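You operate a simulated robot arm through the tools that you are given. There is no shell and no other tool. Be economical: measure what you need, move in short steps, check, and stop when the job is done.

You are at the controls of a simulated two-armed robot. One attempt, no reset.

TASK
Hold the grey crate on the white table steady with one hand and put the white pack from the white table in it with the other.

The check looks at the end state, three seconds after you hand in, the way a careful person would. Anything else that was tipped, shoved, dropped, spilled or broken makes it a failure.

THE ROBOT
Two 7-joint arms with two-finger parallel grippers on one trunk, on a base that drives. Base frame: it is fixed to the floor where the robot stands at the start and does not move with it; the origin is under the middle of the robot, x ahead of it, y to its left, z up. Lengths are in m, angles in rad, forces in N, time in s.
The left shoulder is at the start at [0.07, 0.134, 1.126], the right one opposite. With the tool pointing down near the work surface each hand reaches from about 0.1 to 0.64 m from the robot's upright axis, wherever it stands, measured 20 degrees to its own side. Places, roughly: grey crate [1.5, 1, 0.75]. Payload 1.57 kg a hand.
The TCP of each hand is the grasp point between the finger pads, 0.03 m short of the fingertips. In the tool frame z runs along the fingers and y along their closing line. The gripper opens to 0.08 m. The fingers are 0.017 m wide and 0.012 m thick; the gripper's body (0.04 by 0.082 m) begins 0.08 m behind the TCP.
Orientation is that of the tool frame in the base frame, as a unit quaternion [w, x, y, z]. With the fingers straight down and closing along the base's y, the tool's x points along the base's -x, its y along +y and its z along -z.

THE INTERFACE
- The arms move only by the tool jog_arm. It takes "left_moves", "right_moves" or both (then of equal length, played together; a hand with none holds still); each is a list of rows, each a list of 7 numbers: the gripper command, from -1 (fully open) to 1 (shut), values between in proportion, then the shift along the tool's x, y, z in units of 300 mm (1.0 is 300 mm), then the turn, a rotation vector about the tool's x, y, z in units of 60 degrees (1.0 is 60 degrees). In form: [[gripper, tx, ty, tz, wx, wy, wz], ...]. A call has 1 to 20 rows; each row is the pose to reach, as a shift and turn from the pose commanded when the call began, along the tool's axes at that moment. A call with a number of a shift or a turn outside -1 to 1 is refused whole. A row lasts 0.2 s, in which the tool goes at most 0.05 m and 0.15 rad; a call with a longer step from one row to the next is refused whole, and so is a gripper value outside its range. Where a pose cannot be reached the arm comes as near as it can. A force on the tool above 40 N (or 10 N above the force at the start of the call, whichever is more), or a blocked arm, ends the call early, and 0.2 s more pass. Each finger travels about 0.153 m/s and halts on what it meets, pressing with about 23 N; the grip force reading is that of the motor and also rises with nothing between the fingers. The clock runs only during rows and for 0.2 s after the last one: add rows that repeat a pose to give the fingers time. It gives the time, the measured TCP pose, the force on the tool (base axes), the opening and the grip force at its end, in the units of the frame above (readings bear some noise), with the torque about the TCP (base axes, N m) and any sound that the robot's microphone picked up.
- Cameras (640 x 400 px; columns grow to the right, rows downward): "scene" is now at [0.1335, 0.0322, 1.3526]; the picture's right is [0.36, -0.93, 0.00], its down [-0.55, -0.21, -0.81] and it looks along [0.75, 0.29, -0.59] (base axes); focal length 274 px, centre (320, 200). "left" rides on the left gripper at [0.072, 0.007, -0.122] in its tool frame; the picture's right is [-0.09, 1.00, 0.00], its down [-0.84, -0.08, -0.54] and it looks along [-0.54, -0.05, 0.84] (tool axes); focal length 238 px, centre (320, 200). "right" rides on the right gripper at [0.072, -0.007, -0.122] in its tool frame; the picture's right is [0.09, 1.00, 0.00], its down [-0.84, 0.08, -0.54] and it looks along [-0.54, 0.05, 0.84] (tool axes); focal length 238 px, centre (320, 200). There is no depth. A picture from a camera that has moved, and an enlarged one, comes with that camera's place and axes in the base frame and with its lens.
- capture(camera): a new picture of that camera. The clock stands still meanwhile.
- lift_body(by): slides the trunk up (or, below 0, down) by that many m; the arms and the scene camera ride with it, the base frame stays. It gives what a move gives, with no picture.
- roll_base(legs): drives the robot by 1 to 6 legs, each [ahead, left, turn to the left] in m, m and rad, along the robot's own axes; the way and the turn of a leg run together, so that a leg with both is an arc; at most 1.5 m and 3.142 rad a leg. The arms and the cameras ride along, it lands a little off, and it stops where it bumps. It gives what a move gives.
- head_to(pan, tilt): turns the head with the scene camera to pan (to the left, within 1.501 rad either way) and tilt (down, from -0.506 to 1.204), counted from straight ahead of the robot. It gives what a move gives.
- inspect(camera, box): a new picture of the part [left, top, right, bottom] of that camera's present view, enlarged. The clock stands still meanwhile.
- hand_in(): hands the job in; it is judged then, once.

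Work in short steps. Places have to be worked out from the pictures, the camera data and where the tool is seen: move nearer, look again, correct. Check each grasp and each placing, and mend what went wrong. You have 120 turns and 108 pictures in all, those below and enlarged ones among them. Open the grippers and draw the arms clear of the work before you hand the job in, unless the task says otherwise; then end with one line.

The tools are called by a JSON object that holds its "method" and its "body". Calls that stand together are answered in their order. jog_arm: Moves the arms, as the interface text tells. Its arguments: {"type":"object","properties":{"left_moves":{"type":"array"},"right_moves":{"type":"array"}},"required":[]} The other tools are called the same way: lift_body (by) slides the trunk up or down; roll_base (legs) drives the base; head_to (pan, tilt) turns the head that bears the scene camera; capture (camera) takes a picture; inspect (camera, box) takes an enlarged picture of a part of a camera's view; hand_in () hands the job in.

At the start:

```text
t: 0.0
left_tcp_pos: [0.4017, 0.39, 1.1197]
left_orientation: [0.0, 0.001, 1.0, 0.0]
left_ft_force: [-0.3, -0.5, -0.7]
left_wrist_torque: [0.0, -0.01, -0.04]
left_gripper_width: 0.0801
left_gripper_force: 0.1
right_tcp_pos: [0.3904, -0.0147, 1.1197]
right_orientation: [0.0, 0.0, 1.0, 0.0]
right_ft_force: [0.0, -0.2, 0.6]
right_wrist_torque: [-0.03, 0.02, -0.02]
right_gripper_width: 0.0799
right_gripper_force: 0.1
trunk travel left (down, up): [-0.7, 0.24]
robot x, y, heading: [-0.0011, -0.0009, -0.004]
head pan, tilt: [0.367, 0.63]
```

scene: 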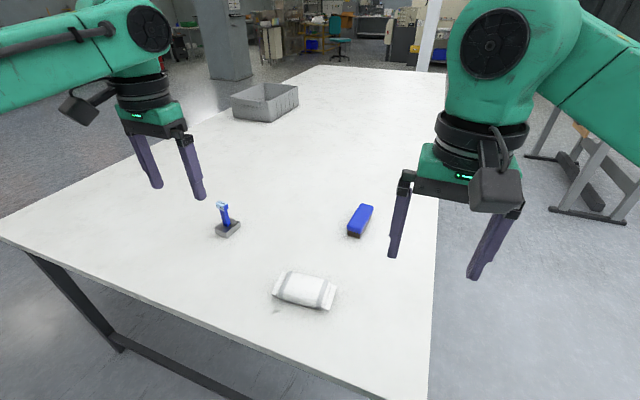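
right: 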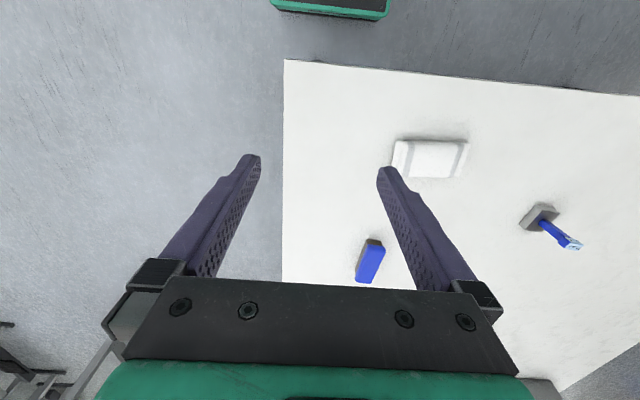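
left: 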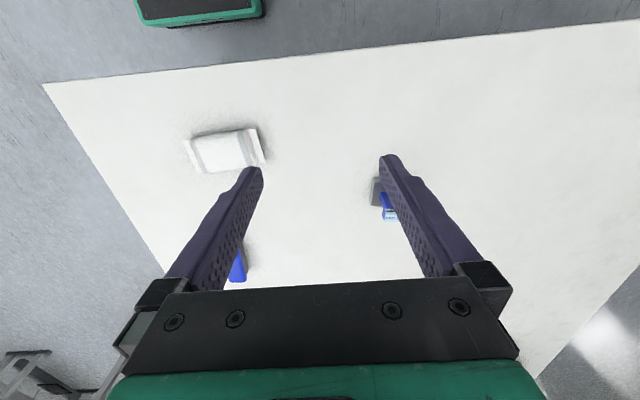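

The pack triangulates to about [0.485, 0.195, 0.80], roughly 0.145 m along y and 0.07 m along x. I move the left hand above it while starting a 90° wrist turn, and shift the right hand aside.

{"method": "jog_arm", "body": {"left_moves": [[-1, -0.046, -0.108, 0.03, 0, 0, 0.125], [-1, -0.092, -0.217, 0.06, 0, 0, 0.25], [-1, -0.138, -0.325, 0.1, 0, 0, 0.375], [-1, -0.185, -0.433, 0.14, 0, 0, 0.5], [-1, -0.231, -0.542, 0.18, 0, 0, 0.625], [-1, -0.277, -0.65, 0.22, 0, 0, 0.75], [-1, -0.277, -0.65, 0.22, 0, 0, 0.75]], "right_moves": [[-1, 0, -0.08, 0, 0, 0, 0], [-1, 0, -0.16, 0, 0, 0, 0], [-1, 0, -0.24, 0, 0, 0, 0], [-1, 0, -0.32, 0, 0, 0, 0], [-1, 0, -0.4, 0, 0, 0, 0], [-1, 0, -0.45, 0, 0, 0, 0], [-1, 0, -0.45, 0, 0, 0, 0]]}}

```text
t: 1.6
left_tcp_pos: [0.4844, 0.1965, 1.0525]
left_orientation: [0.0, 0.384, 0.923, 0.0]
left_ft_force: [1.0, 0.0, 0.7]
left_wrist_torque: [-0.05, -0.01, 0.0]
left_gripper_width: 0.0799
left_gripper_force: 0.0
right_tcp_pos: [0.3879, -0.149, 1.1199]
right_orientation: [-0.001, 0.0, 1.0, 0.0]
right_ft_force: [0.5, 0.0, 0.7]
right_wrist_torque: [-0.01, -0.04, -0.03]
right_gripper_width: 0.0803
right_gripper_force: 0.0
trunk travel left (down, up): [-0.7, 0.24]
robot x, y, heading: [-0.0017, 0.0079, 0.0]
head pan, tilt: [0.367, 0.63]
```

The hand is over the pack, half-turned. I finish the turn and go down to about z 0.95.

{"method": "jog_arm", "body": {"left_moves": [[-1, 0, 0, 0.05, 0, 0, 0.125], [-1, 0, 0, 0.1, 0, 0, 0.25], [-1, 0, 0, 0.16, 0, 0, 0.375], [-1, 0, 0, 0.22, 0, 0, 0.5], [-1, 0, 0, 0.28, 0, 0, 0.625], [-1, 0, 0, 0.34, 0, 0, 0.75], [-1, 0, 0, 0.34, 0, 0, 0.75]]}}

{"method": "capture", "body": {"camera": "left"}}

{"method": "capture", "body": {"camera": "scene"}}

```text
t: 3.2
left_tcp_pos: [0.4847, 0.1958, 0.9517]
left_orientation: [0.0, 0.708, 0.706, 0.0]
left_ft_force: [1.0, 0.1, -0.4]
left_wrist_torque: [0.01, -0.02, -0.01]
left_gripper_width: 0.0801
left_gripper_force: 0.1
right_tcp_pos: [0.3886, -0.1496, 1.1209]
right_orientation: [0.0, 0.001, 1.0, 0.0]
right_ft_force: [-0.1, -0.1, 0.9]
right_wrist_torque: [0.02, -0.01, 0.03]
right_gripper_width: 0.0802
right_gripper_force: 0.1
trunk travel left (down, up): [-0.7, 0.24]
robot x, y, heading: [0.0021, 0.0028, -0.001]
head pan, tilt: [0.367, 0.63]
```

```text
104 pictures are left
camera left: at [0.4919, 0.2693, 1.0734], right [1.0, -0.09, 0.0], down [-0.08, -0.84, 0.54], along [-0.05, -0.54, -0.84], focal length 238 px, centre (320, 200)
```

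left: 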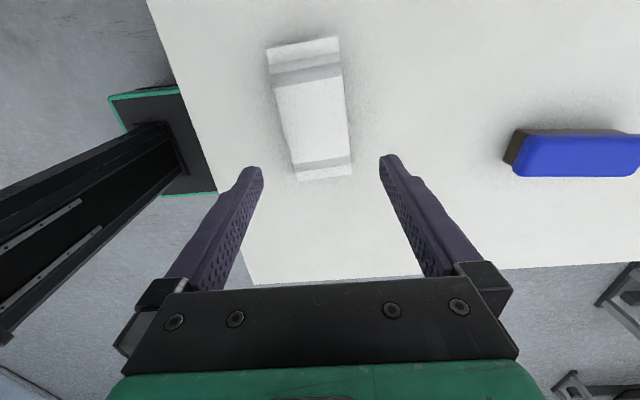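

```text
103 pictures are left
camera scene: at [0.1334, 0.032, 1.3527], right [0.36, -0.93, 0.0], down [-0.55, -0.21, -0.81], along [0.75, 0.29, -0.59], focal length 274 px, centre (320, 200)
```

scene: 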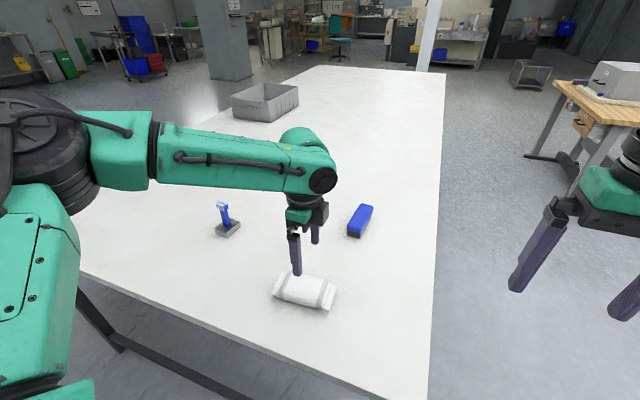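

The pack lies nearly along y, close beneath the fingers. I enlarge it to measure its width, since the opening is only 0.08 m.

{"method": "inspect", "body": {"camera": "left", "box": [220, 20, 420, 200]}}

{"method": "inspect", "body": {"camera": "scene", "box": [240, 220, 380, 330]}}

```text
2.22 times, centred on (320, 110) of left
camera zoom: at [0.4919, 0.2693, 1.0734], right [1.0, -0.09, 0.0], down [-0.08, -0.84, 0.54], along [-0.05, -0.54, -0.84], focal length 530 px, centre (320, 400)
```

zoom: 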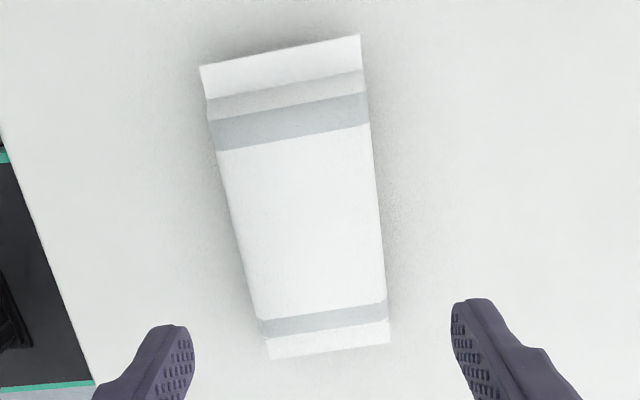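

```text
3.64 times, centred on (310, 275) of scene
camera zoom: at [0.1334, 0.032, 1.3527], right [0.36, -0.93, 0.0], down [-0.55, -0.21, -0.81], along [0.75, 0.29, -0.59], focal length 994 px, centre (356, -73)
```

zoom: 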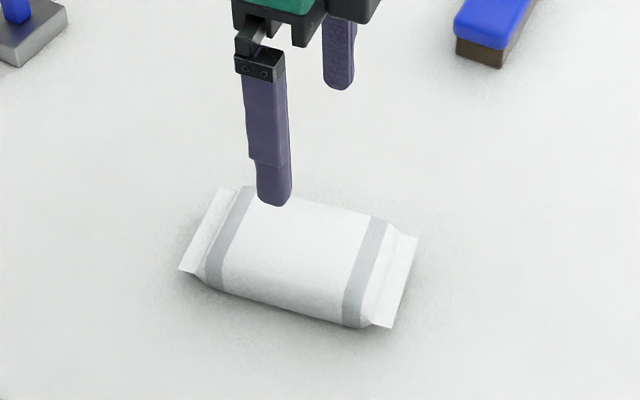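

Pairing the seal corners between the two views gives z≈0.815, so the table is near 0.80, the pack top near 0.83, the width ≈0.066 m, the centre ≈[0.480, 0.204] and the yaw about 4°. I correct for this and descend to z 0.88 to check.

{"method": "jog_arm", "body": {"left_moves": [[-1, 0.014, -0.008, 0.08, 0, 0, -0.03], [-1, 0.028, -0.016, 0.16, 0, 0, -0.062], [-1, 0.028, -0.016, 0.235, 0, 0, -0.062], [-1, 0.028, -0.016, 0.235, 0, 0, -0.062]]}}

{"method": "capture", "body": {"camera": "left"}}

{"method": "inspect", "body": {"camera": "scene", "box": [240, 220, 380, 330]}}

```text
t: 4.2
left_tcp_pos: [0.4805, 0.2032, 0.8811]
left_orientation: [0.0, 0.684, 0.729, 0.0]
left_ft_force: [-0.4, 0.8, -0.6]
left_wrist_torque: [-0.02, 0.0, -0.02]
left_gripper_width: 0.0801
left_gripper_force: 0.0
right_tcp_pos: [0.388, -0.1483, 1.1186]
right_orientation: [0.0, 0.0, 1.0, 0.0]
right_ft_force: [0.7, -0.1, 0.6]
right_wrist_torque: [0.02, 0.0, 0.0]
right_gripper_width: 0.0802
right_gripper_force: 0.0
trunk travel left (down, up): [-0.7, 0.24]
robot x, y, heading: [-0.0014, -0.0002, -0.004]
head pan, tilt: [0.367, 0.63]
```

```text
100 pictures are left
camera left: at [0.4819, 0.2765, 1.0033], right [1.0, -0.03, 0.0], down [-0.02, -0.84, 0.54], along [-0.01, -0.54, -0.84], focal length 238 px, centre (320, 200)
```

left: 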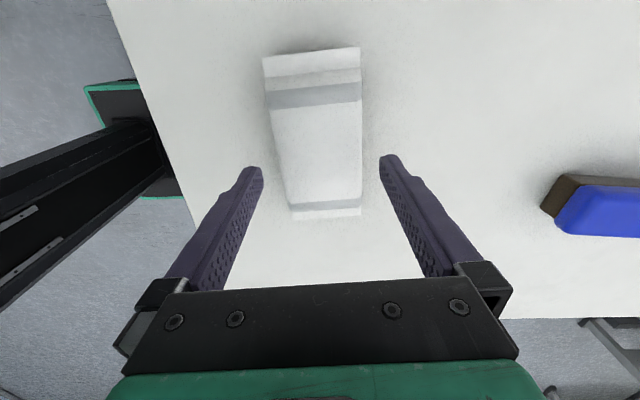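

```text
3.64 times, centred on (310, 275) of scene
camera zoom: at [0.1334, 0.0321, 1.3527], right [0.36, -0.93, 0.0], down [-0.55, -0.21, -0.81], along [0.75, 0.29, -0.59], focal length 994 px, centre (356, -73)
```

zoom: 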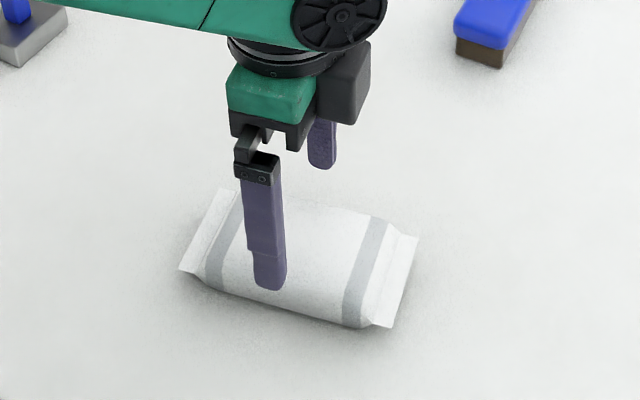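

The hand is centred on the pack in x (about 7 mm spare each side), with a further ~3° of yaw needed. I correct that and descend to z≈0.842.

{"method": "jog_arm", "body": {"left_moves": [[-1, 0, 0, 0.0, 0, 0, -0.05], [-1, 0, 0, 0.04, 0, 0, -0.05], [-1, 0, 0, 0.08, 0, 0, -0.05], [-1, 0, 0, 0.13, 0, 0, -0.05], [-1, 0, 0, 0.13, 0, 0, -0.05]]}}

{"method": "capture", "body": {"camera": "left"}}

{"method": "inspect", "body": {"camera": "scene", "box": [240, 220, 380, 330]}}

```text
t: 5.4
left_tcp_pos: [0.4816, 0.2029, 0.8413]
left_orientation: [0.001, 0.665, 0.747, 0.001]
left_ft_force: [-0.3, 0.0, 0.0]
left_wrist_torque: [0.0, 0.03, -0.05]
left_gripper_width: 0.0798
left_gripper_force: 0.1
right_tcp_pos: [0.3891, -0.1494, 1.1202]
right_orientation: [0.0, 0.0, 1.0, 0.0]
right_ft_force: [-0.2, 0.5, 0.0]
right_wrist_torque: [-0.03, 0.02, -0.02]
right_gripper_width: 0.0798
right_gripper_force: 0.0
trunk travel left (down, up): [-0.7, 0.24]
robot x, y, heading: [0.0013, 0.0011, -0.002]
head pan, tilt: [0.367, 0.63]
```

```text
98 pictures are left
camera left: at [0.4798, 0.2767, 0.9641], right [1.0, 0.03, 0.0], down [0.02, -0.84, 0.54], along [0.01, -0.54, -0.84], focal length 238 px, centre (320, 200)
```

left: 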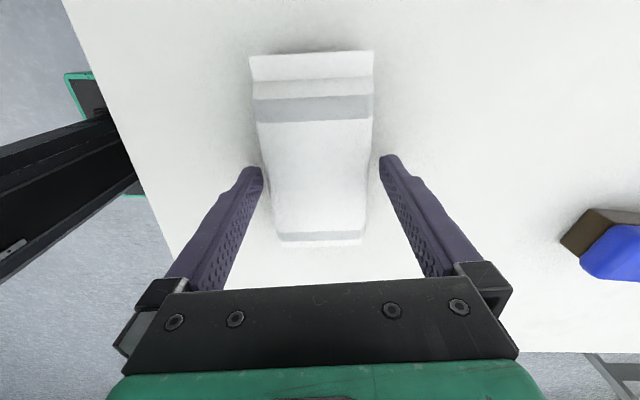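

```text
3.64 times, centred on (310, 275) of scene
camera zoom: at [0.1334, 0.0321, 1.3527], right [0.36, -0.93, 0.0], down [-0.55, -0.21, -0.81], along [0.75, 0.29, -0.59], focal length 994 px, centre (356, -73)
```

zoom: 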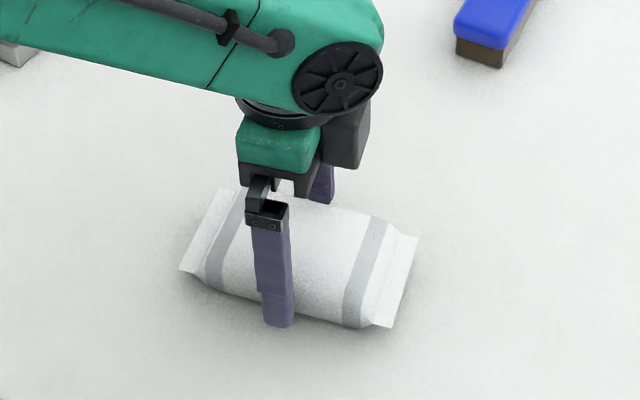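

The fingers straddle the pack with clearance. I lower another 8 mm while watching the force.

{"method": "jog_arm", "body": {"left_moves": [[-1, 0, -0.005, 0.01, 0, 0, 0], [-1, 0, -0.005, 0.02, 0, 0, 0], [-1, 0, -0.005, 0.027, 0, 0, 0], [-1, 0, -0.005, 0.027, 0, 0, 0]]}}

{"method": "inspect", "body": {"camera": "scene", "box": [240, 220, 380, 330]}}

```text
t: 6.4
left_tcp_pos: [0.4783, 0.2033, 0.8345]
left_orientation: [0.0, 0.664, 0.747, 0.0]
left_ft_force: [0.6, -0.1, 0.5]
left_wrist_torque: [-0.01, 0.01, -0.01]
left_gripper_width: 0.0799
left_gripper_force: 0.0
right_tcp_pos: [0.3884, -0.1493, 1.1204]
right_orientation: [0.0, 0.0, 1.0, -0.001]
right_ft_force: [-0.2, -0.4, -1.0]
right_wrist_torque: [0.04, -0.01, -0.01]
right_gripper_width: 0.0801
right_gripper_force: 0.0
trunk travel left (down, up): [-0.7, 0.24]
robot x, y, heading: [-0.0038, 0.0005, -0.001]
head pan, tilt: [0.367, 0.63]
```

```text
3.64 times, centred on (310, 275) of scene
camera zoom: at [0.1336, 0.0321, 1.3527], right [0.36, -0.93, 0.0], down [-0.55, -0.21, -0.81], along [0.75, 0.29, -0.59], focal length 994 px, centre (356, -73)
```

zoom: 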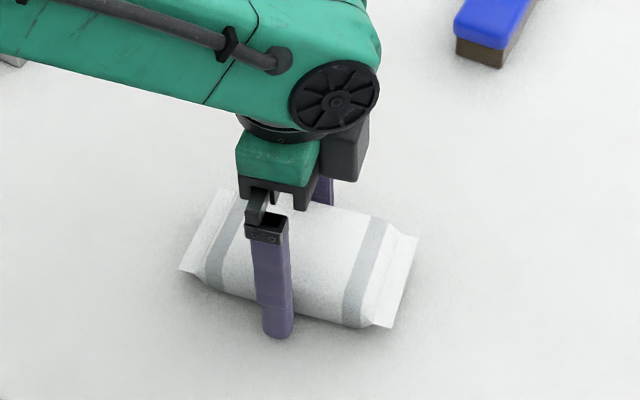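

No contact with the table. I close on the pack gently and check.

{"method": "jog_arm", "body": {"left_moves": [[-0.6, 0, 0, 0, 0, 0, 0], [-0.3, 0, 0, 0, 0, 0, 0], [-0.1, 0, 0, 0, 0, 0, 0], [0.2, 0, 0, 0, 0, 0, 0], [0.2, 0, 0, 0, 0, 0, 0]]}}

```text
t: 7.6
left_tcp_pos: [0.4786, 0.2038, 0.8346]
left_orientation: [0.0, 0.664, 0.747, 0.0]
left_ft_force: [-0.2, -0.1, -0.1]
left_wrist_torque: [0.01, -0.02, 0.01]
left_gripper_width: 0.0655
left_gripper_force: 22.7
right_tcp_pos: [0.3888, -0.1506, 1.1198]
right_orientation: [-0.001, 0.0, 1.0, 0.0]
right_ft_force: [-0.6, 0.6, 0.3]
right_wrist_torque: [0.02, -0.03, -0.01]
right_gripper_width: 0.0799
right_gripper_force: 0.0
trunk travel left (down, up): [-0.7, 0.24]
robot x, y, heading: [0.0024, 0.0005, -0.001]
head pan, tilt: [0.367, 0.63]
```

The grip holds at 0.0655 m. I lift slowly by about 0.2 m, keeping the gripper command.

{"method": "jog_arm", "body": {"left_moves": [[0.2, 0, 0, -0.03, 0, 0, 0], [0.2, 0, 0, -0.08, 0, 0, 0], [0.2, 0, 0, -0.15, 0, 0, 0], [0.2, 0, 0, -0.25, 0, 0, 0], [0.2, 0, 0, -0.35, 0, 0, 0], [0.2, 0, 0, -0.45, 0, 0, 0], [0.2, 0, 0, -0.55, 0, 0, 0], [0.2, 0, 0, -0.65, 0, 0, 0], [0.2, 0, 0, -0.65, 0, 0, 0]]}}

{"method": "capture", "body": {"camera": "scene"}}

{"method": "capture", "body": {"camera": "left"}}

```text
t: 9.6
left_tcp_pos: [0.4795, 0.2017, 1.029]
left_orientation: [0.001, 0.664, 0.747, 0.0]
left_ft_force: [-0.9, -0.1, -0.7]
left_wrist_torque: [0.01, 0.0, 0.01]
left_gripper_width: 0.0655
left_gripper_force: 22.8
right_tcp_pos: [0.3903, -0.1485, 1.1194]
right_orientation: [0.0, 0.0, 1.0, 0.0]
right_ft_force: [-0.6, -0.9, 0.4]
right_wrist_torque: [0.01, 0.02, 0.01]
right_gripper_width: 0.08
right_gripper_force: 0.1
trunk travel left (down, up): [-0.7, 0.24]
robot x, y, heading: [-0.001, -0.0008, -0.003]
head pan, tilt: [0.367, 0.63]
```

```text
95 pictures are left
camera scene: at [0.134, 0.0323, 1.3526], right [0.36, -0.93, 0.0], down [-0.55, -0.21, -0.81], along [0.75, 0.29, -0.59], focal length 274 px, centre (320, 200)
```

scene: 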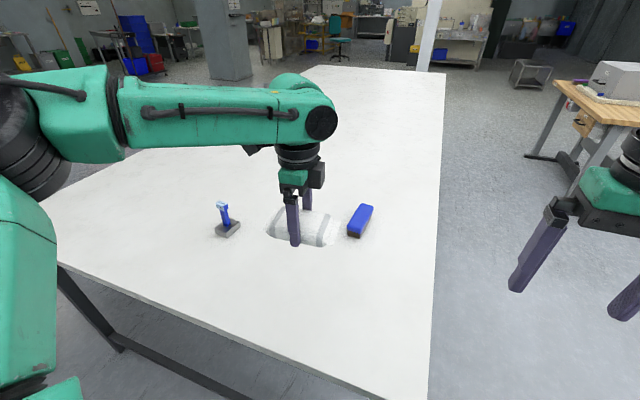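

```text
94 pictures are left
camera left: at [0.4777, 0.2752, 1.1516], right [1.0, 0.03, 0.0], down [0.02, -0.84, 0.54], along [0.01, -0.54, -0.84], focal length 238 px, centre (320, 200)
```

left: 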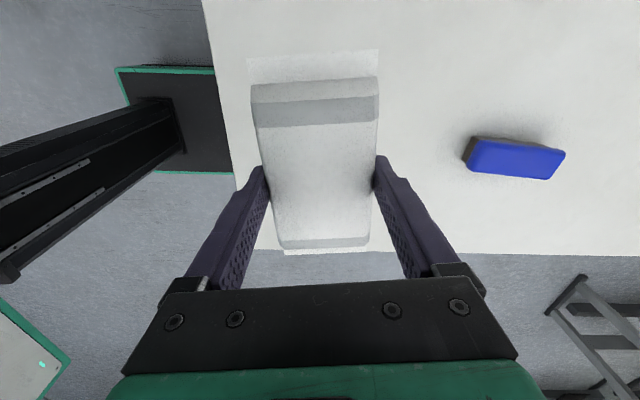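

The pack is firmly held. Before driving round to the crate's side of the table I look left for obstacles.

{"method": "head_to", "body": {"pan": 1.3, "tilt": 0.5}}

{"method": "capture", "body": {"camera": "scene"}}

{"method": "head_to", "body": {"pan": 0.75, "tilt": 0.4}}

{"method": "capture", "body": {"camera": "scene"}}

```text
t: 10.8
left_tcp_pos: [0.4796, 0.2009, 1.0292]
left_orientation: [0.0, 0.665, 0.747, -0.001]
left_ft_force: [0.0, 0.0, -0.6]
left_wrist_torque: [0.02, 0.02, -0.01]
left_gripper_width: 0.0652
left_gripper_force: 22.9
right_tcp_pos: [0.3882, -0.1494, 1.1206]
right_orientation: [0.0, -0.001, 1.0, 0.0]
right_ft_force: [0.1, 0.4, 0.5]
right_wrist_torque: [0.01, 0.0, 0.01]
right_gripper_width: 0.0801
right_gripper_force: 0.1
trunk travel left (down, up): [-0.7, 0.24]
robot x, y, heading: [0.0027, -0.0001, -0.005]
head pan, tilt: [1.3, 0.499]
```

```text
93 pictures are left
camera scene: at [0.0765, 0.0884, 1.3643], right [0.96, -0.27, 0.0], down [-0.13, -0.46, -0.88], along [0.24, 0.85, -0.48], focal length 274 px, centre (320, 200)
```

scene: 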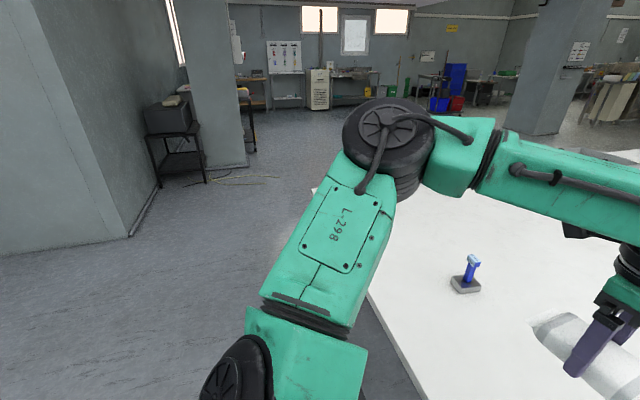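

```text
t: 11.8
left_tcp_pos: [0.4798, 0.2013, 1.0293]
left_orientation: [0.0, 0.665, 0.747, -0.001]
left_ft_force: [-0.1, -0.6, -0.3]
left_wrist_torque: [-0.01, 0.0, 0.0]
left_gripper_width: 0.0654
left_gripper_force: 23.1
right_tcp_pos: [0.3893, -0.1498, 1.1189]
right_orientation: [0.0, 0.0, 1.0, 0.0]
right_ft_force: [-0.1, -0.5, 0.1]
right_wrist_torque: [0.0, 0.03, -0.02]
right_gripper_width: 0.08
right_gripper_force: 0.0
trunk travel left (down, up): [-0.7, 0.24]
robot x, y, heading: [0.0011, 0.0, -0.003]
head pan, tilt: [0.75, 0.4]
```

```text
92 pictures are left
camera scene: at [0.1197, 0.064, 1.3734], right [0.68, -0.73, 0.0], down [-0.28, -0.27, -0.92], along [0.67, 0.63, -0.39], focal length 274 px, centre (320, 200)
```

scene: 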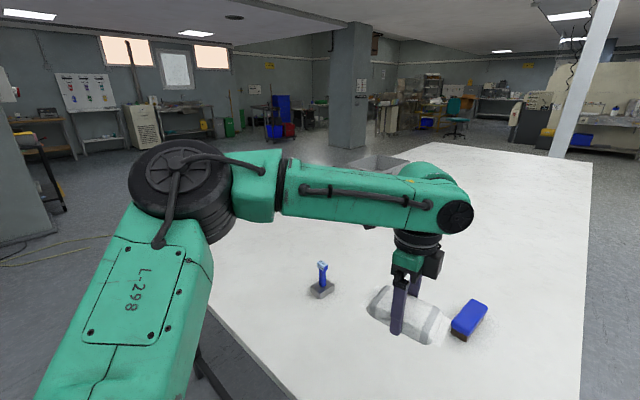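

The floor to the left is clear. I raise the pack a bit more, then back off, strafe left and look.

{"method": "jog_arm", "body": {"left_moves": [[0.2, 0, 0, -0.1, 0, 0, 0], [0.2, 0, 0, -0.2, 0, 0, 0], [0.2, 0, 0, -0.3, 0, 0, 0], [0.2, 0, 0, -0.3, 0, 0, 0]]}}

{"method": "roll_base", "body": {"legs": [[-0.1, 0, 0], [0, 1.3, 0], [0, 0.45, 0]]}}

{"method": "head_to", "body": {"pan": 0.0, "tilt": 0.5}}

{"method": "capture", "body": {"camera": "scene"}}

```text
t: 12.8
left_tcp_pos: [0.4783, 0.2021, 1.1214]
left_orientation: [0.0, 0.664, 0.747, 0.0]
left_ft_force: [0.1, 1.0, -1.0]
left_wrist_torque: [0.04, 0.0, 0.0]
left_gripper_width: 0.0653
left_gripper_force: 23.2
right_tcp_pos: [0.3892, -0.1501, 1.1212]
right_orientation: [0.0, 0.0, 1.0, 0.0]
right_ft_force: [0.8, -0.2, -0.2]
right_wrist_torque: [0.0, -0.03, -0.02]
right_gripper_width: 0.0798
right_gripper_force: 0.0
trunk travel left (down, up): [-0.7, 0.24]
robot x, y, heading: [0.0017, -0.0053, -0.003]
head pan, tilt: [0.75, 0.4]
```

```text
t: 22.3
left_tcp_pos: [0.4037, 1.9177, 1.1199]
left_orientation: [0.0, 0.673, 0.739, 0.0]
left_ft_force: [0.1, 0.4, -0.4]
left_wrist_torque: [-0.03, -0.01, -0.02]
left_gripper_width: 0.0651
left_gripper_force: 23.0
right_tcp_pos: [0.3087, 1.5697, 1.1195]
right_orientation: [0.0, 0.013, 1.0, 0.0]
right_ft_force: [-0.9, 0.0, 0.7]
right_wrist_torque: [-0.01, -0.01, 0.02]
right_gripper_width: 0.08
right_gripper_force: 0.1
trunk travel left (down, up): [-0.7, 0.24]
robot x, y, heading: [-0.0785, 1.7309, -0.025]
head pan, tilt: [0.75, 0.4]
```

```text
t: 23.4
left_tcp_pos: [0.4044, 1.9198, 1.1202]
left_orientation: [0.001, 0.673, 0.739, 0.0]
left_ft_force: [-0.1, 0.1, -1.1]
left_wrist_torque: [-0.01, 0.0, 0.02]
left_gripper_width: 0.0651
left_gripper_force: 22.7
right_tcp_pos: [0.3083, 1.5691, 1.1214]
right_orientation: [0.001, 0.012, 1.0, 0.0]
right_ft_force: [0.0, 0.2, -0.4]
right_wrist_torque: [-0.02, 0.02, 0.01]
right_gripper_width: 0.0801
right_gripper_force: 0.0
trunk travel left (down, up): [-0.7, 0.24]
robot x, y, heading: [-0.0741, 1.7272, -0.027]
head pan, tilt: [0.0, 0.499]
```

```text
91 pictures are left
camera scene: at [0.0658, 1.7255, 1.3643], right [-0.02, -1.0, 0.0], down [-0.48, 0.01, -0.88], along [0.88, -0.02, -0.48], focal length 274 px, centre (320, 200)
```

scene: 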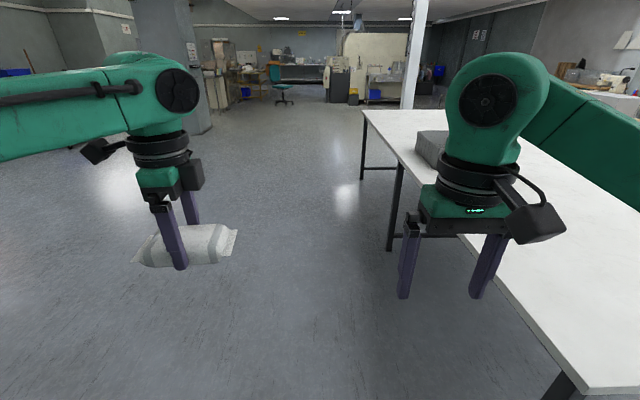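

The aisle is clear, with the table edge at y≈1.19. I drive ahead 1.6 m, turn right to face the crate, and look.

{"method": "roll_base", "body": {"legs": [[0, 0, 0.027], [1.0, 0, 0], [0.62, 0, 0], [0, 0, -1.57]]}}

{"method": "head_to", "body": {"pan": 0.0, "tilt": 0.75}}

{"method": "capture", "body": {"camera": "scene"}}

{"method": "capture", "body": {"camera": "right"}}

```text
t: 35.7
left_tcp_pos: [1.7328, 1.2564, 1.1207]
left_orientation: [0.0, 0.998, 0.065, 0.0]
left_ft_force: [0.2, 0.2, -0.1]
left_wrist_torque: [0.0, -0.02, -0.01]
left_gripper_width: 0.0653
left_gripper_force: 22.8
right_tcp_pos: [1.3792, 1.3416, 1.1196]
right_orientation: [0.0, 0.703, 0.711, 0.0]
right_ft_force: [-0.4, -0.5, 0.0]
right_wrist_torque: [0.02, 0.01, 0.02]
right_gripper_width: 0.0798
right_gripper_force: 0.1
trunk travel left (down, up): [-0.7, 0.24]
robot x, y, heading: [1.5221, 1.7314, -1.557]
head pan, tilt: [0.0, 0.499]
```

```text
t: 36.5
left_tcp_pos: [1.732, 1.2575, 1.1203]
left_orientation: [-0.001, 0.998, 0.065, 0.0]
left_ft_force: [0.1, 0.1, -0.4]
left_wrist_torque: [-0.02, 0.01, 0.0]
left_gripper_width: 0.0651
left_gripper_force: 22.5
right_tcp_pos: [1.3799, 1.3416, 1.1201]
right_orientation: [-0.001, 0.703, 0.711, 0.0]
right_ft_force: [0.5, 0.3, 1.0]
right_wrist_torque: [0.03, 0.0, 0.01]
right_gripper_width: 0.08
right_gripper_force: 0.0
trunk travel left (down, up): [-0.7, 0.24]
robot x, y, heading: [1.5286, 1.7316, -1.557]
head pan, tilt: [0.0, 0.75]
```

```text
90 pictures are left
camera scene: at [1.5277, 1.5991, 1.3424], right [-1.0, -0.01, 0.0], down [-0.01, 0.68, -0.73], along [0.01, -0.73, -0.68], focal length 274 px, centre (320, 200)
```

scene: 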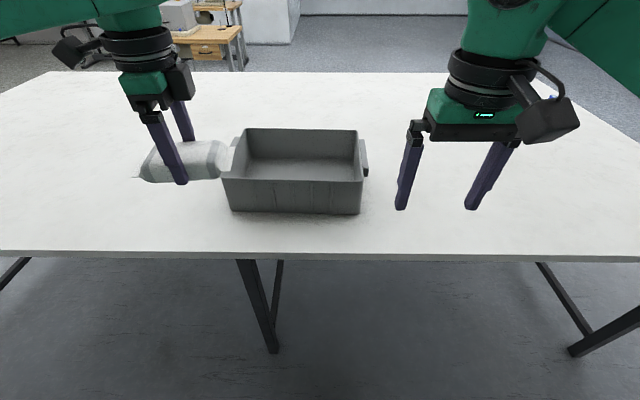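

```text
89 pictures are left
camera right: at [1.3712, 1.4126, 1.2425], right [0.99, 0.1, 0.0], down [0.09, -0.84, 0.54], along [0.06, -0.54, -0.84], focal length 238 px, centre (320, 200)
```

right: 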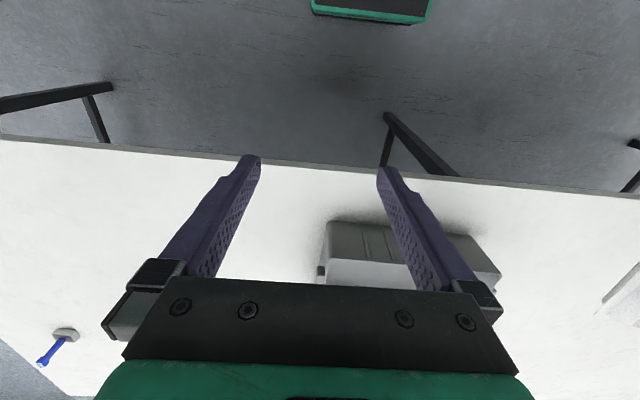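

The crate spans about x 1.43–1.77, y 0.81–1.07 with its rim at z≈0.915, which is just out of reach from here. I drive 0.17 m closer, carefully.

{"method": "roll_base", "body": {"legs": [[0.17, 0, -0.014]]}}

{"method": "capture", "body": {"camera": "scene"}}

{"method": "capture", "body": {"camera": "right"}}

```text
t: 38.0
left_tcp_pos: [1.7262, 1.0877, 1.1219]
left_orientation: [0.0, 0.998, 0.057, 0.0]
left_ft_force: [-0.2, 0.0, 0.3]
left_wrist_torque: [-0.02, -0.01, 0.0]
left_gripper_width: 0.0651
left_gripper_force: 22.7
right_tcp_pos: [1.3741, 1.1781, 1.1217]
right_orientation: [0.001, 0.708, 0.706, -0.001]
right_ft_force: [1.0, 0.1, 0.8]
right_wrist_torque: [-0.01, -0.02, -0.02]
right_gripper_width: 0.08
right_gripper_force: 0.1
trunk travel left (down, up): [-0.7, 0.24]
robot x, y, heading: [1.5243, 1.5648, -1.578]
head pan, tilt: [0.0, 0.75]
```

```text
88 pictures are left
camera scene: at [1.5264, 1.4337, 1.3426], right [-1.0, 0.0, 0.0], down [0.0, 0.68, -0.73], along [0.0, -0.73, -0.68], focal length 274 px, centre (320, 200)
```

scene: 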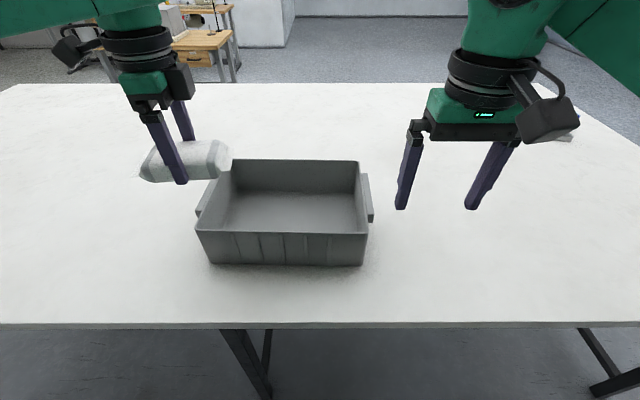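

```text
87 pictures are left
camera right: at [1.3672, 1.2494, 1.2433], right [1.0, 0.09, 0.0], down [0.07, -0.84, 0.54], along [0.05, -0.54, -0.84], focal length 238 px, centre (320, 200)
```

right: 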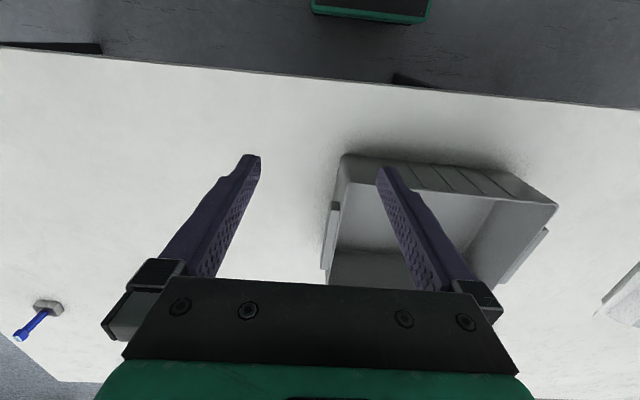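

The crate is at x≈1.425–1.775, y≈0.815–1.073, with a handle lug on each short side. I move the right hand above the right short wall near y≈1.0, with the fingers to straddle the wall, and check.

{"method": "jog_arm", "body": {"right_moves": [[-1, -0.1, 0.025, 0.05, 0, 0, 0], [-1, -0.2, 0.05, 0.11, 0, 0, 0], [-1, -0.3, 0.076, 0.17, 0, 0, 0], [-1, -0.4, 0.1, 0.23, 0, 0, 0], [-1, -0.5, 0.127, 0.28, 0, 0, 0], [-1, -0.593, 0.153, 0.32, 0, 0, 0], [-1, -0.593, 0.153, 0.32, 0, 0, 0]]}}

{"method": "capture", "body": {"camera": "scene"}}

{"method": "capture", "body": {"camera": "right"}}

```text
t: 39.6
left_tcp_pos: [1.7247, 1.0867, 1.1204]
left_orientation: [-0.001, 0.998, 0.057, 0.0]
left_ft_force: [0.0, -0.6, 0.8]
left_wrist_torque: [0.0, 0.01, -0.02]
left_gripper_width: 0.0652
left_gripper_force: 23.0
right_tcp_pos: [1.419, 0.9979, 1.0236]
right_orientation: [0.0, 0.709, 0.705, 0.0]
right_ft_force: [-0.4, -0.5, 0.0]
right_wrist_torque: [-0.01, -0.04, 0.03]
right_gripper_width: 0.0802
right_gripper_force: 0.0
trunk travel left (down, up): [-0.7, 0.24]
robot x, y, heading: [1.5248, 1.5631, -1.573]
head pan, tilt: [0.0, 0.75]
```

```text
86 pictures are left
camera scene: at [1.5257, 1.4318, 1.3424], right [-1.0, 0.0, 0.0], down [0.0, 0.68, -0.73], along [0.0, -0.73, -0.68], focal length 274 px, centre (320, 200)
```

scene: 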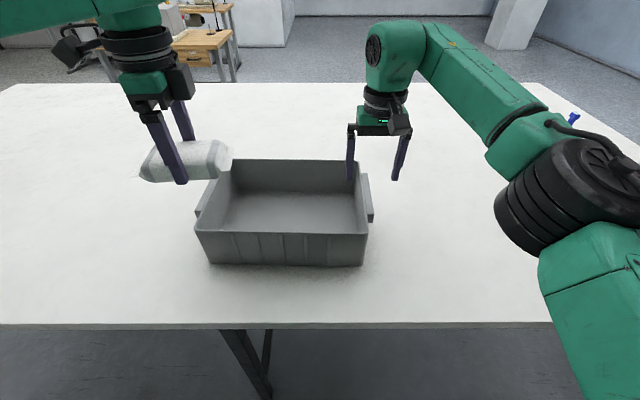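

```text
85 pictures are left
camera right: at [1.4116, 1.0693, 1.1464], right [1.0, 0.09, 0.0], down [0.07, -0.84, 0.54], along [0.05, -0.54, -0.84], focal length 238 px, centre (320, 200)
```

right: 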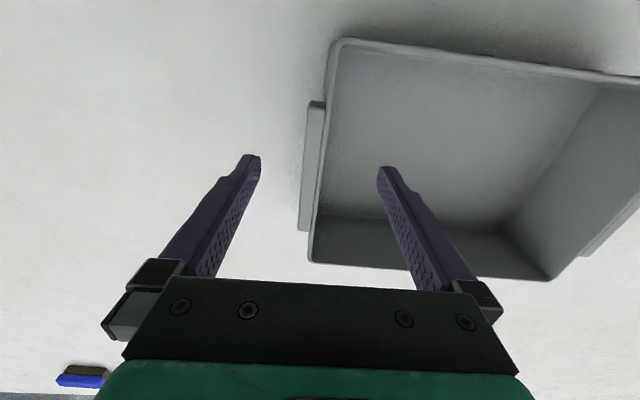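

The wall and its lug run between x≈1.403 and 1.427, well centred between the fingers. I shift 4 mm and descend to straddle the wall with TCP z≈0.907.

{"method": "jog_arm", "body": {"right_moves": [[-1, 0, -0.013, 0.1, 0, 0, 0], [-1, 0, -0.013, 0.2, 0, 0, 0], [-1, 0, -0.013, 0.28, 0, 0, 0], [-1, 0, -0.013, 0.34, 0, 0, 0], [-1, 0, -0.013, 0.39, 0, 0, 0], [-1, 0, -0.013, 0.39, 0, 0, 0]]}}

{"method": "capture", "body": {"camera": "scene"}}

{"method": "capture", "body": {"camera": "right"}}

```text
t: 41.0
left_tcp_pos: [1.7259, 1.0864, 1.1214]
left_orientation: [0.0, 0.998, 0.056, 0.001]
left_ft_force: [-0.1, 0.7, -0.6]
left_wrist_torque: [-0.05, 0.02, 0.02]
left_gripper_width: 0.065
left_gripper_force: 22.8
right_tcp_pos: [1.4147, 0.9968, 0.9073]
right_orientation: [0.0, 0.708, 0.706, -0.001]
right_ft_force: [0.6, -0.8, -0.8]
right_wrist_torque: [0.0, -0.03, 0.01]
right_gripper_width: 0.0796
right_gripper_force: 0.0
trunk travel left (down, up): [-0.7, 0.24]
robot x, y, heading: [1.524, 1.5608, -1.575]
head pan, tilt: [0.0, 0.75]
```

```text
84 pictures are left
camera scene: at [1.5265, 1.4313, 1.3423], right [-1.0, 0.0, 0.0], down [0.0, 0.68, -0.73], along [0.0, -0.73, -0.68], focal length 274 px, centre (320, 200)
```

scene: 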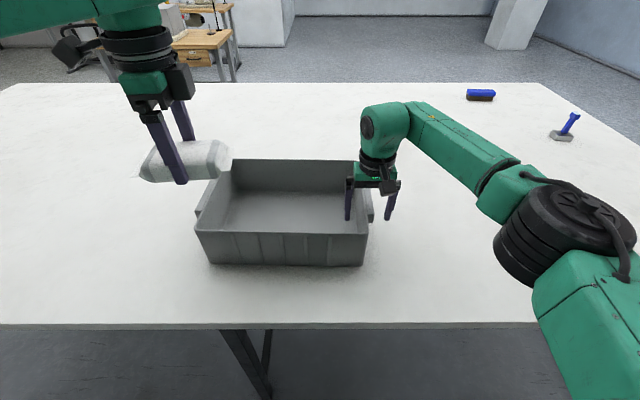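

```text
83 pictures are left
camera right: at [1.4082, 1.0687, 1.0289], right [1.0, 0.09, 0.0], down [0.07, -0.84, 0.54], along [0.05, -0.54, -0.84], focal length 238 px, centre (320, 200)
```

right: 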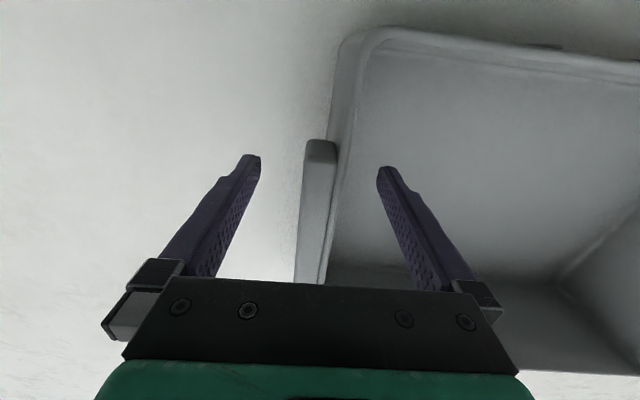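

The fingers straddle the wall and lug without contact. I close the right hand on them.

{"method": "jog_arm", "body": {"right_moves": [[-0.6, 0, 0, 0, 0, 0, 0], [-0.2, 0, 0, 0, 0, 0, 0], [0.1, 0, 0, 0, 0, 0, 0], [0.4, 0, 0, 0, 0, 0, 0], [0.7, 0, 0, 0, 0, 0, 0], [0.8, 0, 0, 0, 0, 0, 0]]}}

{"method": "capture", "body": {"camera": "right"}}

{"method": "capture", "body": {"camera": "scene"}}

```text
t: 42.4
left_tcp_pos: [1.7257, 1.0852, 1.1219]
left_orientation: [0.0, 0.998, 0.057, 0.0]
left_ft_force: [-0.1, -0.3, -0.2]
left_wrist_torque: [0.01, -0.01, -0.01]
left_gripper_width: 0.0652
left_gripper_force: 23.0
right_tcp_pos: [1.4142, 0.9971, 0.9072]
right_orientation: [0.0, 0.709, 0.705, -0.001]
right_ft_force: [1.0, -0.7, 0.8]
right_wrist_torque: [-0.01, -0.05, -0.41]
right_gripper_width: 0.0223
right_gripper_force: 23.1
trunk travel left (down, up): [-0.7, 0.24]
robot x, y, heading: [1.5283, 1.5665, -1.577]
head pan, tilt: [0.0, 0.75]
```

```text
82 pictures are left
camera right: at [1.4082, 1.0686, 1.0291], right [1.0, 0.09, 0.0], down [0.07, -0.84, 0.54], along [0.05, -0.54, -0.84], focal length 238 px, centre (320, 200)
```

right: 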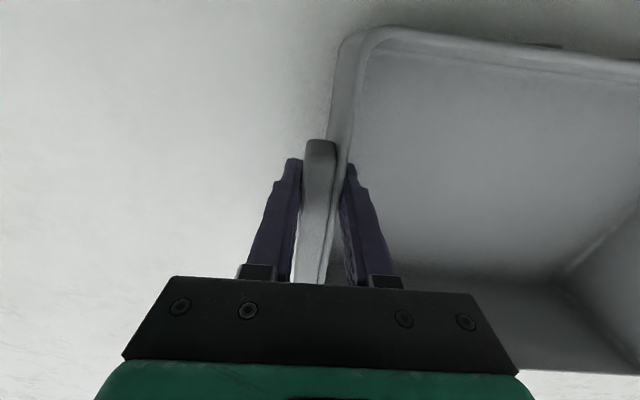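

```text
81 pictures are left
camera scene: at [1.5265, 1.4312, 1.3423], right [-1.0, 0.0, 0.0], down [0.0, 0.68, -0.73], along [0.0, -0.73, -0.68], focal length 274 px, centre (320, 200)
```

scene: 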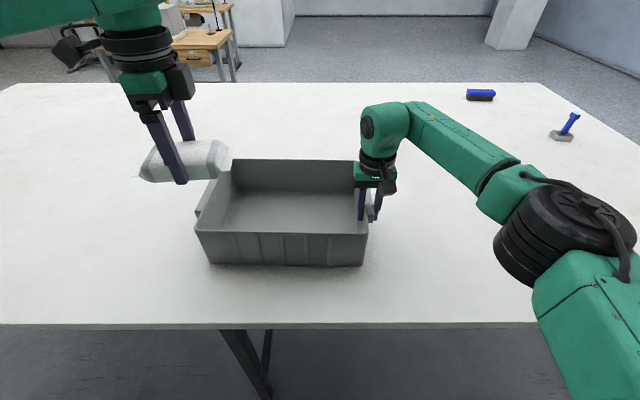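

The crate is gripped and hasn't moved. I bring the pack over the crate to about [1.625, 0.95], straightening its yaw, still above the rim.

{"method": "jog_arm", "body": {"left_moves": [[0.2, -0.076, 0.082, 0, 0, 0, 0.02], [0.2, -0.153, 0.164, 0, 0, 0, 0.04], [0.2, -0.229, 0.245, 0.05, 0, 0, 0.06], [0.2, -0.306, 0.327, 0.1, 0, 0, 0.08], [0.2, -0.382, 0.409, 0.15, 0, 0, 0.109], [0.2, -0.382, 0.409, 0.2, 0, 0, 0.109], [0.2, -0.382, 0.409, 0.2, 0, 0, 0.109]]}}

{"method": "capture", "body": {"camera": "scene"}}

{"method": "capture", "body": {"camera": "left"}}

```text
t: 44.0
left_tcp_pos: [1.6815, 1.0368, 1.0533]
left_orientation: [0.001, 1.0, -0.001, 0.0]
left_ft_force: [-0.1, 0.6, 0.0]
left_wrist_torque: [0.01, 0.0, -0.03]
left_gripper_width: 0.0651
left_gripper_force: 23.2
left hand out of reach, approached as far as the arm can: row 2, 3, 4, 5, 6, 7
right_tcp_pos: [1.4152, 0.998, 0.9067]
right_orientation: [0.0, 0.708, 0.706, -0.001]
right_ft_force: [0.4, 0.3, -1.0]
right_wrist_torque: [-0.25, 0.0, -0.38]
right_gripper_width: 0.0221
right_gripper_force: 23.0
trunk travel left (down, up): [-0.7, 0.24]
robot x, y, heading: [1.5223, 1.5666, -1.58]
head pan, tilt: [0.0, 0.75]
```

```text
80 pictures are left
camera scene: at [1.5263, 1.4312, 1.3423], right [-1.0, 0.0, 0.0], down [0.0, 0.68, -0.73], along [0.0, -0.73, -0.68], focal length 274 px, centre (320, 200)
```

scene: 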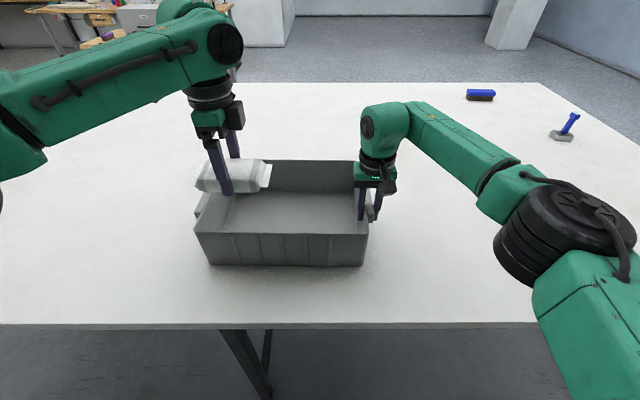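

```text
79 pictures are left
camera left: at [1.7549, 1.0312, 1.1764], right [-0.09, -1.0, 0.0], down [-0.84, 0.08, 0.54], along [-0.54, 0.05, -0.84], focal length 238 px, centre (320, 200)
```

left: 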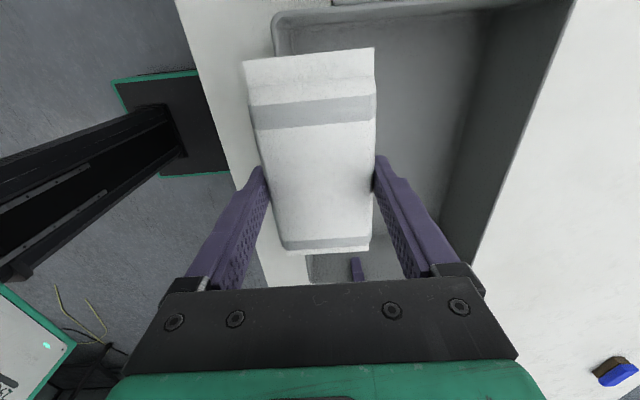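

The left arm ran out of reach at this height ([1.68, 1.037, 1.053]); lower down it should reach further. I lower 0.08 m (still above the rim) and see where it gets.

{"method": "jog_arm", "body": {"left_moves": [[0.2, 0, 0, 0.07, 0, 0, 0], [0.2, 0, 0, 0.14, 0, 0, 0], [0.2, 0, 0, 0.2, 0, 0, 0], [0.2, 0, 0, 0.26, 0, 0, 0], [0.2, 0, 0, 0.26, 0, 0, 0]]}}

```text
t: 45.2
left_tcp_pos: [1.6816, 1.034, 0.9717]
left_orientation: [-0.001, 1.0, 0.0, 0.001]
left_ft_force: [-0.1, -0.3, -1.0]
left_wrist_torque: [-0.01, 0.01, 0.01]
left_gripper_width: 0.0651
left_gripper_force: 23.4
right_tcp_pos: [1.416, 0.9969, 0.906]
right_orientation: [0.0, 0.708, 0.706, 0.0]
right_ft_force: [0.2, 0.6, -0.2]
right_wrist_torque: [0.04, -0.04, -0.34]
right_gripper_width: 0.0223
right_gripper_force: 23.5
trunk travel left (down, up): [-0.7, 0.24]
robot x, y, heading: [1.5262, 1.5624, -1.577]
head pan, tilt: [0.0, 0.75]
```

Shifts count from the reached pose. Now I try moving to about [1.63, 0.95] at this height.

{"method": "jog_arm", "body": {"left_moves": [[0.2, -0.04, 0.07, 0, 0, 0, 0], [0.2, -0.08, 0.14, 0, 0, 0, 0], [0.2, -0.12, 0.21, 0, 0, 0, 0], [0.2, -0.167, 0.283, 0, 0, 0, 0], [0.2, -0.167, 0.283, 0, 0, 0, 0]]}}

{"method": "capture", "body": {"camera": "scene"}}

{"method": "capture", "body": {"camera": "left"}}

```text
t: 46.4
left_tcp_pos: [1.6818, 1.0311, 0.975]
left_orientation: [0.001, 1.0, -0.001, 0.0]
left_ft_force: [-0.3, -0.1, -1.1]
left_wrist_torque: [0.03, 0.0, 0.01]
left_gripper_width: 0.0652
left_gripper_force: 22.4
left hand out of reach, approached as far as the arm can: row 1, 2, 3, 4, 5
right_tcp_pos: [1.415, 0.9968, 0.9059]
right_orientation: [0.0, 0.709, 0.706, -0.001]
right_ft_force: [0.3, -0.3, -0.9]
right_wrist_torque: [0.06, -0.07, -0.39]
right_gripper_width: 0.0221
right_gripper_force: 23.4
trunk travel left (down, up): [-0.7, 0.24]
robot x, y, heading: [1.5257, 1.5618, -1.574]
head pan, tilt: [0.0, 0.75]
```

```text
78 pictures are left
camera scene: at [1.5264, 1.431, 1.3423], right [-1.0, 0.0, 0.0], down [0.0, 0.68, -0.73], along [0.0, -0.73, -0.68], focal length 274 px, centre (320, 200)
```

scene: 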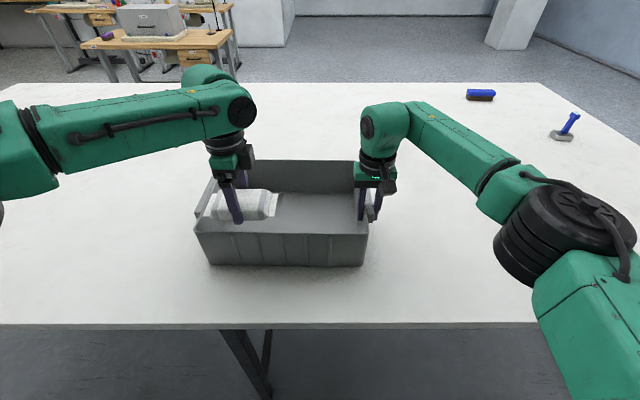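

```text
77 pictures are left
camera left: at [1.7535, 1.0266, 1.0976], right [-0.09, -1.0, 0.0], down [-0.84, 0.08, 0.54], along [-0.54, 0.05, -0.84], focal length 238 px, centre (320, 200)
```

left: 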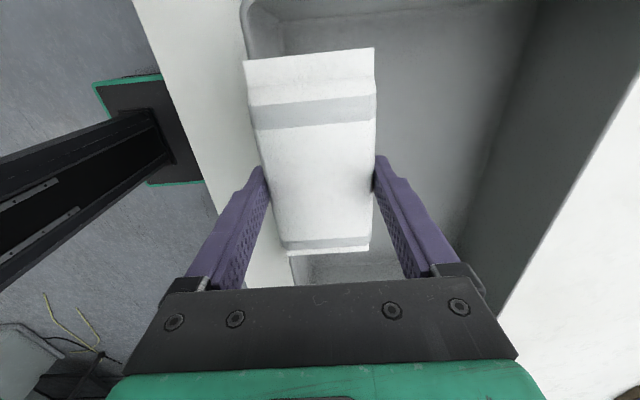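

It isn't moving although the arm isn't stretched, so the wrist turn is probably at its limit. I raise slightly and turn the wrist back by 30° (the pack also fits the crate lengthwise along y) while trying to move inward.

{"method": "jog_arm", "body": {"left_moves": [[0.2, 0, 0, -0.1, 0, 0, 0], [0.2, 0, 0, -0.1, 0, 0, -0.125], [0.2, 0, 0, -0.1, 0, 0, -0.25], [0.2, 0, 0, -0.1, 0, 0, -0.375], [0.2, 0, 0, -0.1, 0, 0, -0.5], [0.2, -0.05, 0.08, -0.1, 0, 0, -0.5], [0.2, -0.1, 0.16, -0.1, 0, 0, -0.5], [0.2, -0.15, 0.24, -0.1, 0, 0, -0.5], [0.2, -0.15, 0.24, -0.1, 0, 0, -0.5]]}}

```text
t: 48.4
left_tcp_pos: [1.6804, 1.0314, 1.0037]
left_orientation: [0.0, 0.966, 0.259, -0.001]
left_ft_force: [0.3, -0.7, -0.6]
left_wrist_torque: [-0.03, 0.01, -0.01]
left_gripper_width: 0.0649
left_gripper_force: 22.8
left hand out of reach, approached as far as the arm can: row 6, 7, 8, 9
right_tcp_pos: [1.4161, 0.9966, 0.9067]
right_orientation: [0.0, 0.709, 0.706, 0.0]
right_ft_force: [-0.2, -0.6, 0.2]
right_wrist_torque: [-0.01, 0.0, -0.42]
right_gripper_width: 0.0222
right_gripper_force: 23.1
trunk travel left (down, up): [-0.7, 0.24]
robot x, y, heading: [1.5236, 1.567, -1.577]
head pan, tilt: [0.0, 0.75]
```

The wrist turn isn't the cause. I test a move in -y alone.

{"method": "jog_arm", "body": {"left_moves": [[0.2, -0.05, 0.087, 0, 0, 0, 0], [0.2, -0.1, 0.173, 0, 0, 0, 0], [0.2, -0.1, 0.173, 0, 0, 0, 0]]}}

{"method": "jog_arm", "body": {"left_moves": [[0.2, -0.06, -0.035, 0, 0, 0, 0], [0.2, -0.12, -0.07, 0, 0, 0, 0], [0.2, -0.12, -0.07, 0, 0, 0, 0]]}}

```text
t: 49.2
left_tcp_pos: [1.6986, 1.0201, 1.0027]
left_orientation: [0.0, 0.966, 0.259, -0.001]
left_ft_force: [-1.3, 0.8, -0.3]
left_wrist_torque: [-0.02, 0.0, 0.02]
left_gripper_width: 0.0651
left_gripper_force: 23.6
left hand out of reach, approached as far as the arm can: row 1, 2, 3
right_tcp_pos: [1.4153, 0.997, 0.9061]
right_orientation: [0.001, 0.709, 0.706, -0.001]
right_ft_force: [-0.3, -0.6, 0.1]
right_wrist_torque: [-0.04, -0.02, -0.41]
right_gripper_width: 0.0221
right_gripper_force: 23.2
trunk travel left (down, up): [-0.7, 0.24]
robot x, y, heading: [1.525, 1.5628, -1.571]
head pan, tilt: [0.0, 0.75]
```

```text
t: 50.0
left_tcp_pos: [1.6687, 1.038, 1.0022]
left_orientation: [0.0, 0.966, 0.259, 0.0]
left_ft_force: [0.6, 0.2, -0.6]
left_wrist_torque: [-0.02, -0.01, 0.02]
left_gripper_width: 0.0653
left_gripper_force: 22.3
left hand out of reach, approached as far as the arm can: row 1, 2, 3
right_tcp_pos: [1.415, 0.9965, 0.905]
right_orientation: [0.0, 0.708, 0.706, 0.0]
right_ft_force: [-0.9, -0.7, 0.3]
right_wrist_torque: [0.0, -0.07, -0.42]
right_gripper_width: 0.0219
right_gripper_force: 22.8
trunk travel left (down, up): [-0.7, 0.24]
robot x, y, heading: [1.5269, 1.5646, -1.576]
head pan, tilt: [0.0, 0.75]
```

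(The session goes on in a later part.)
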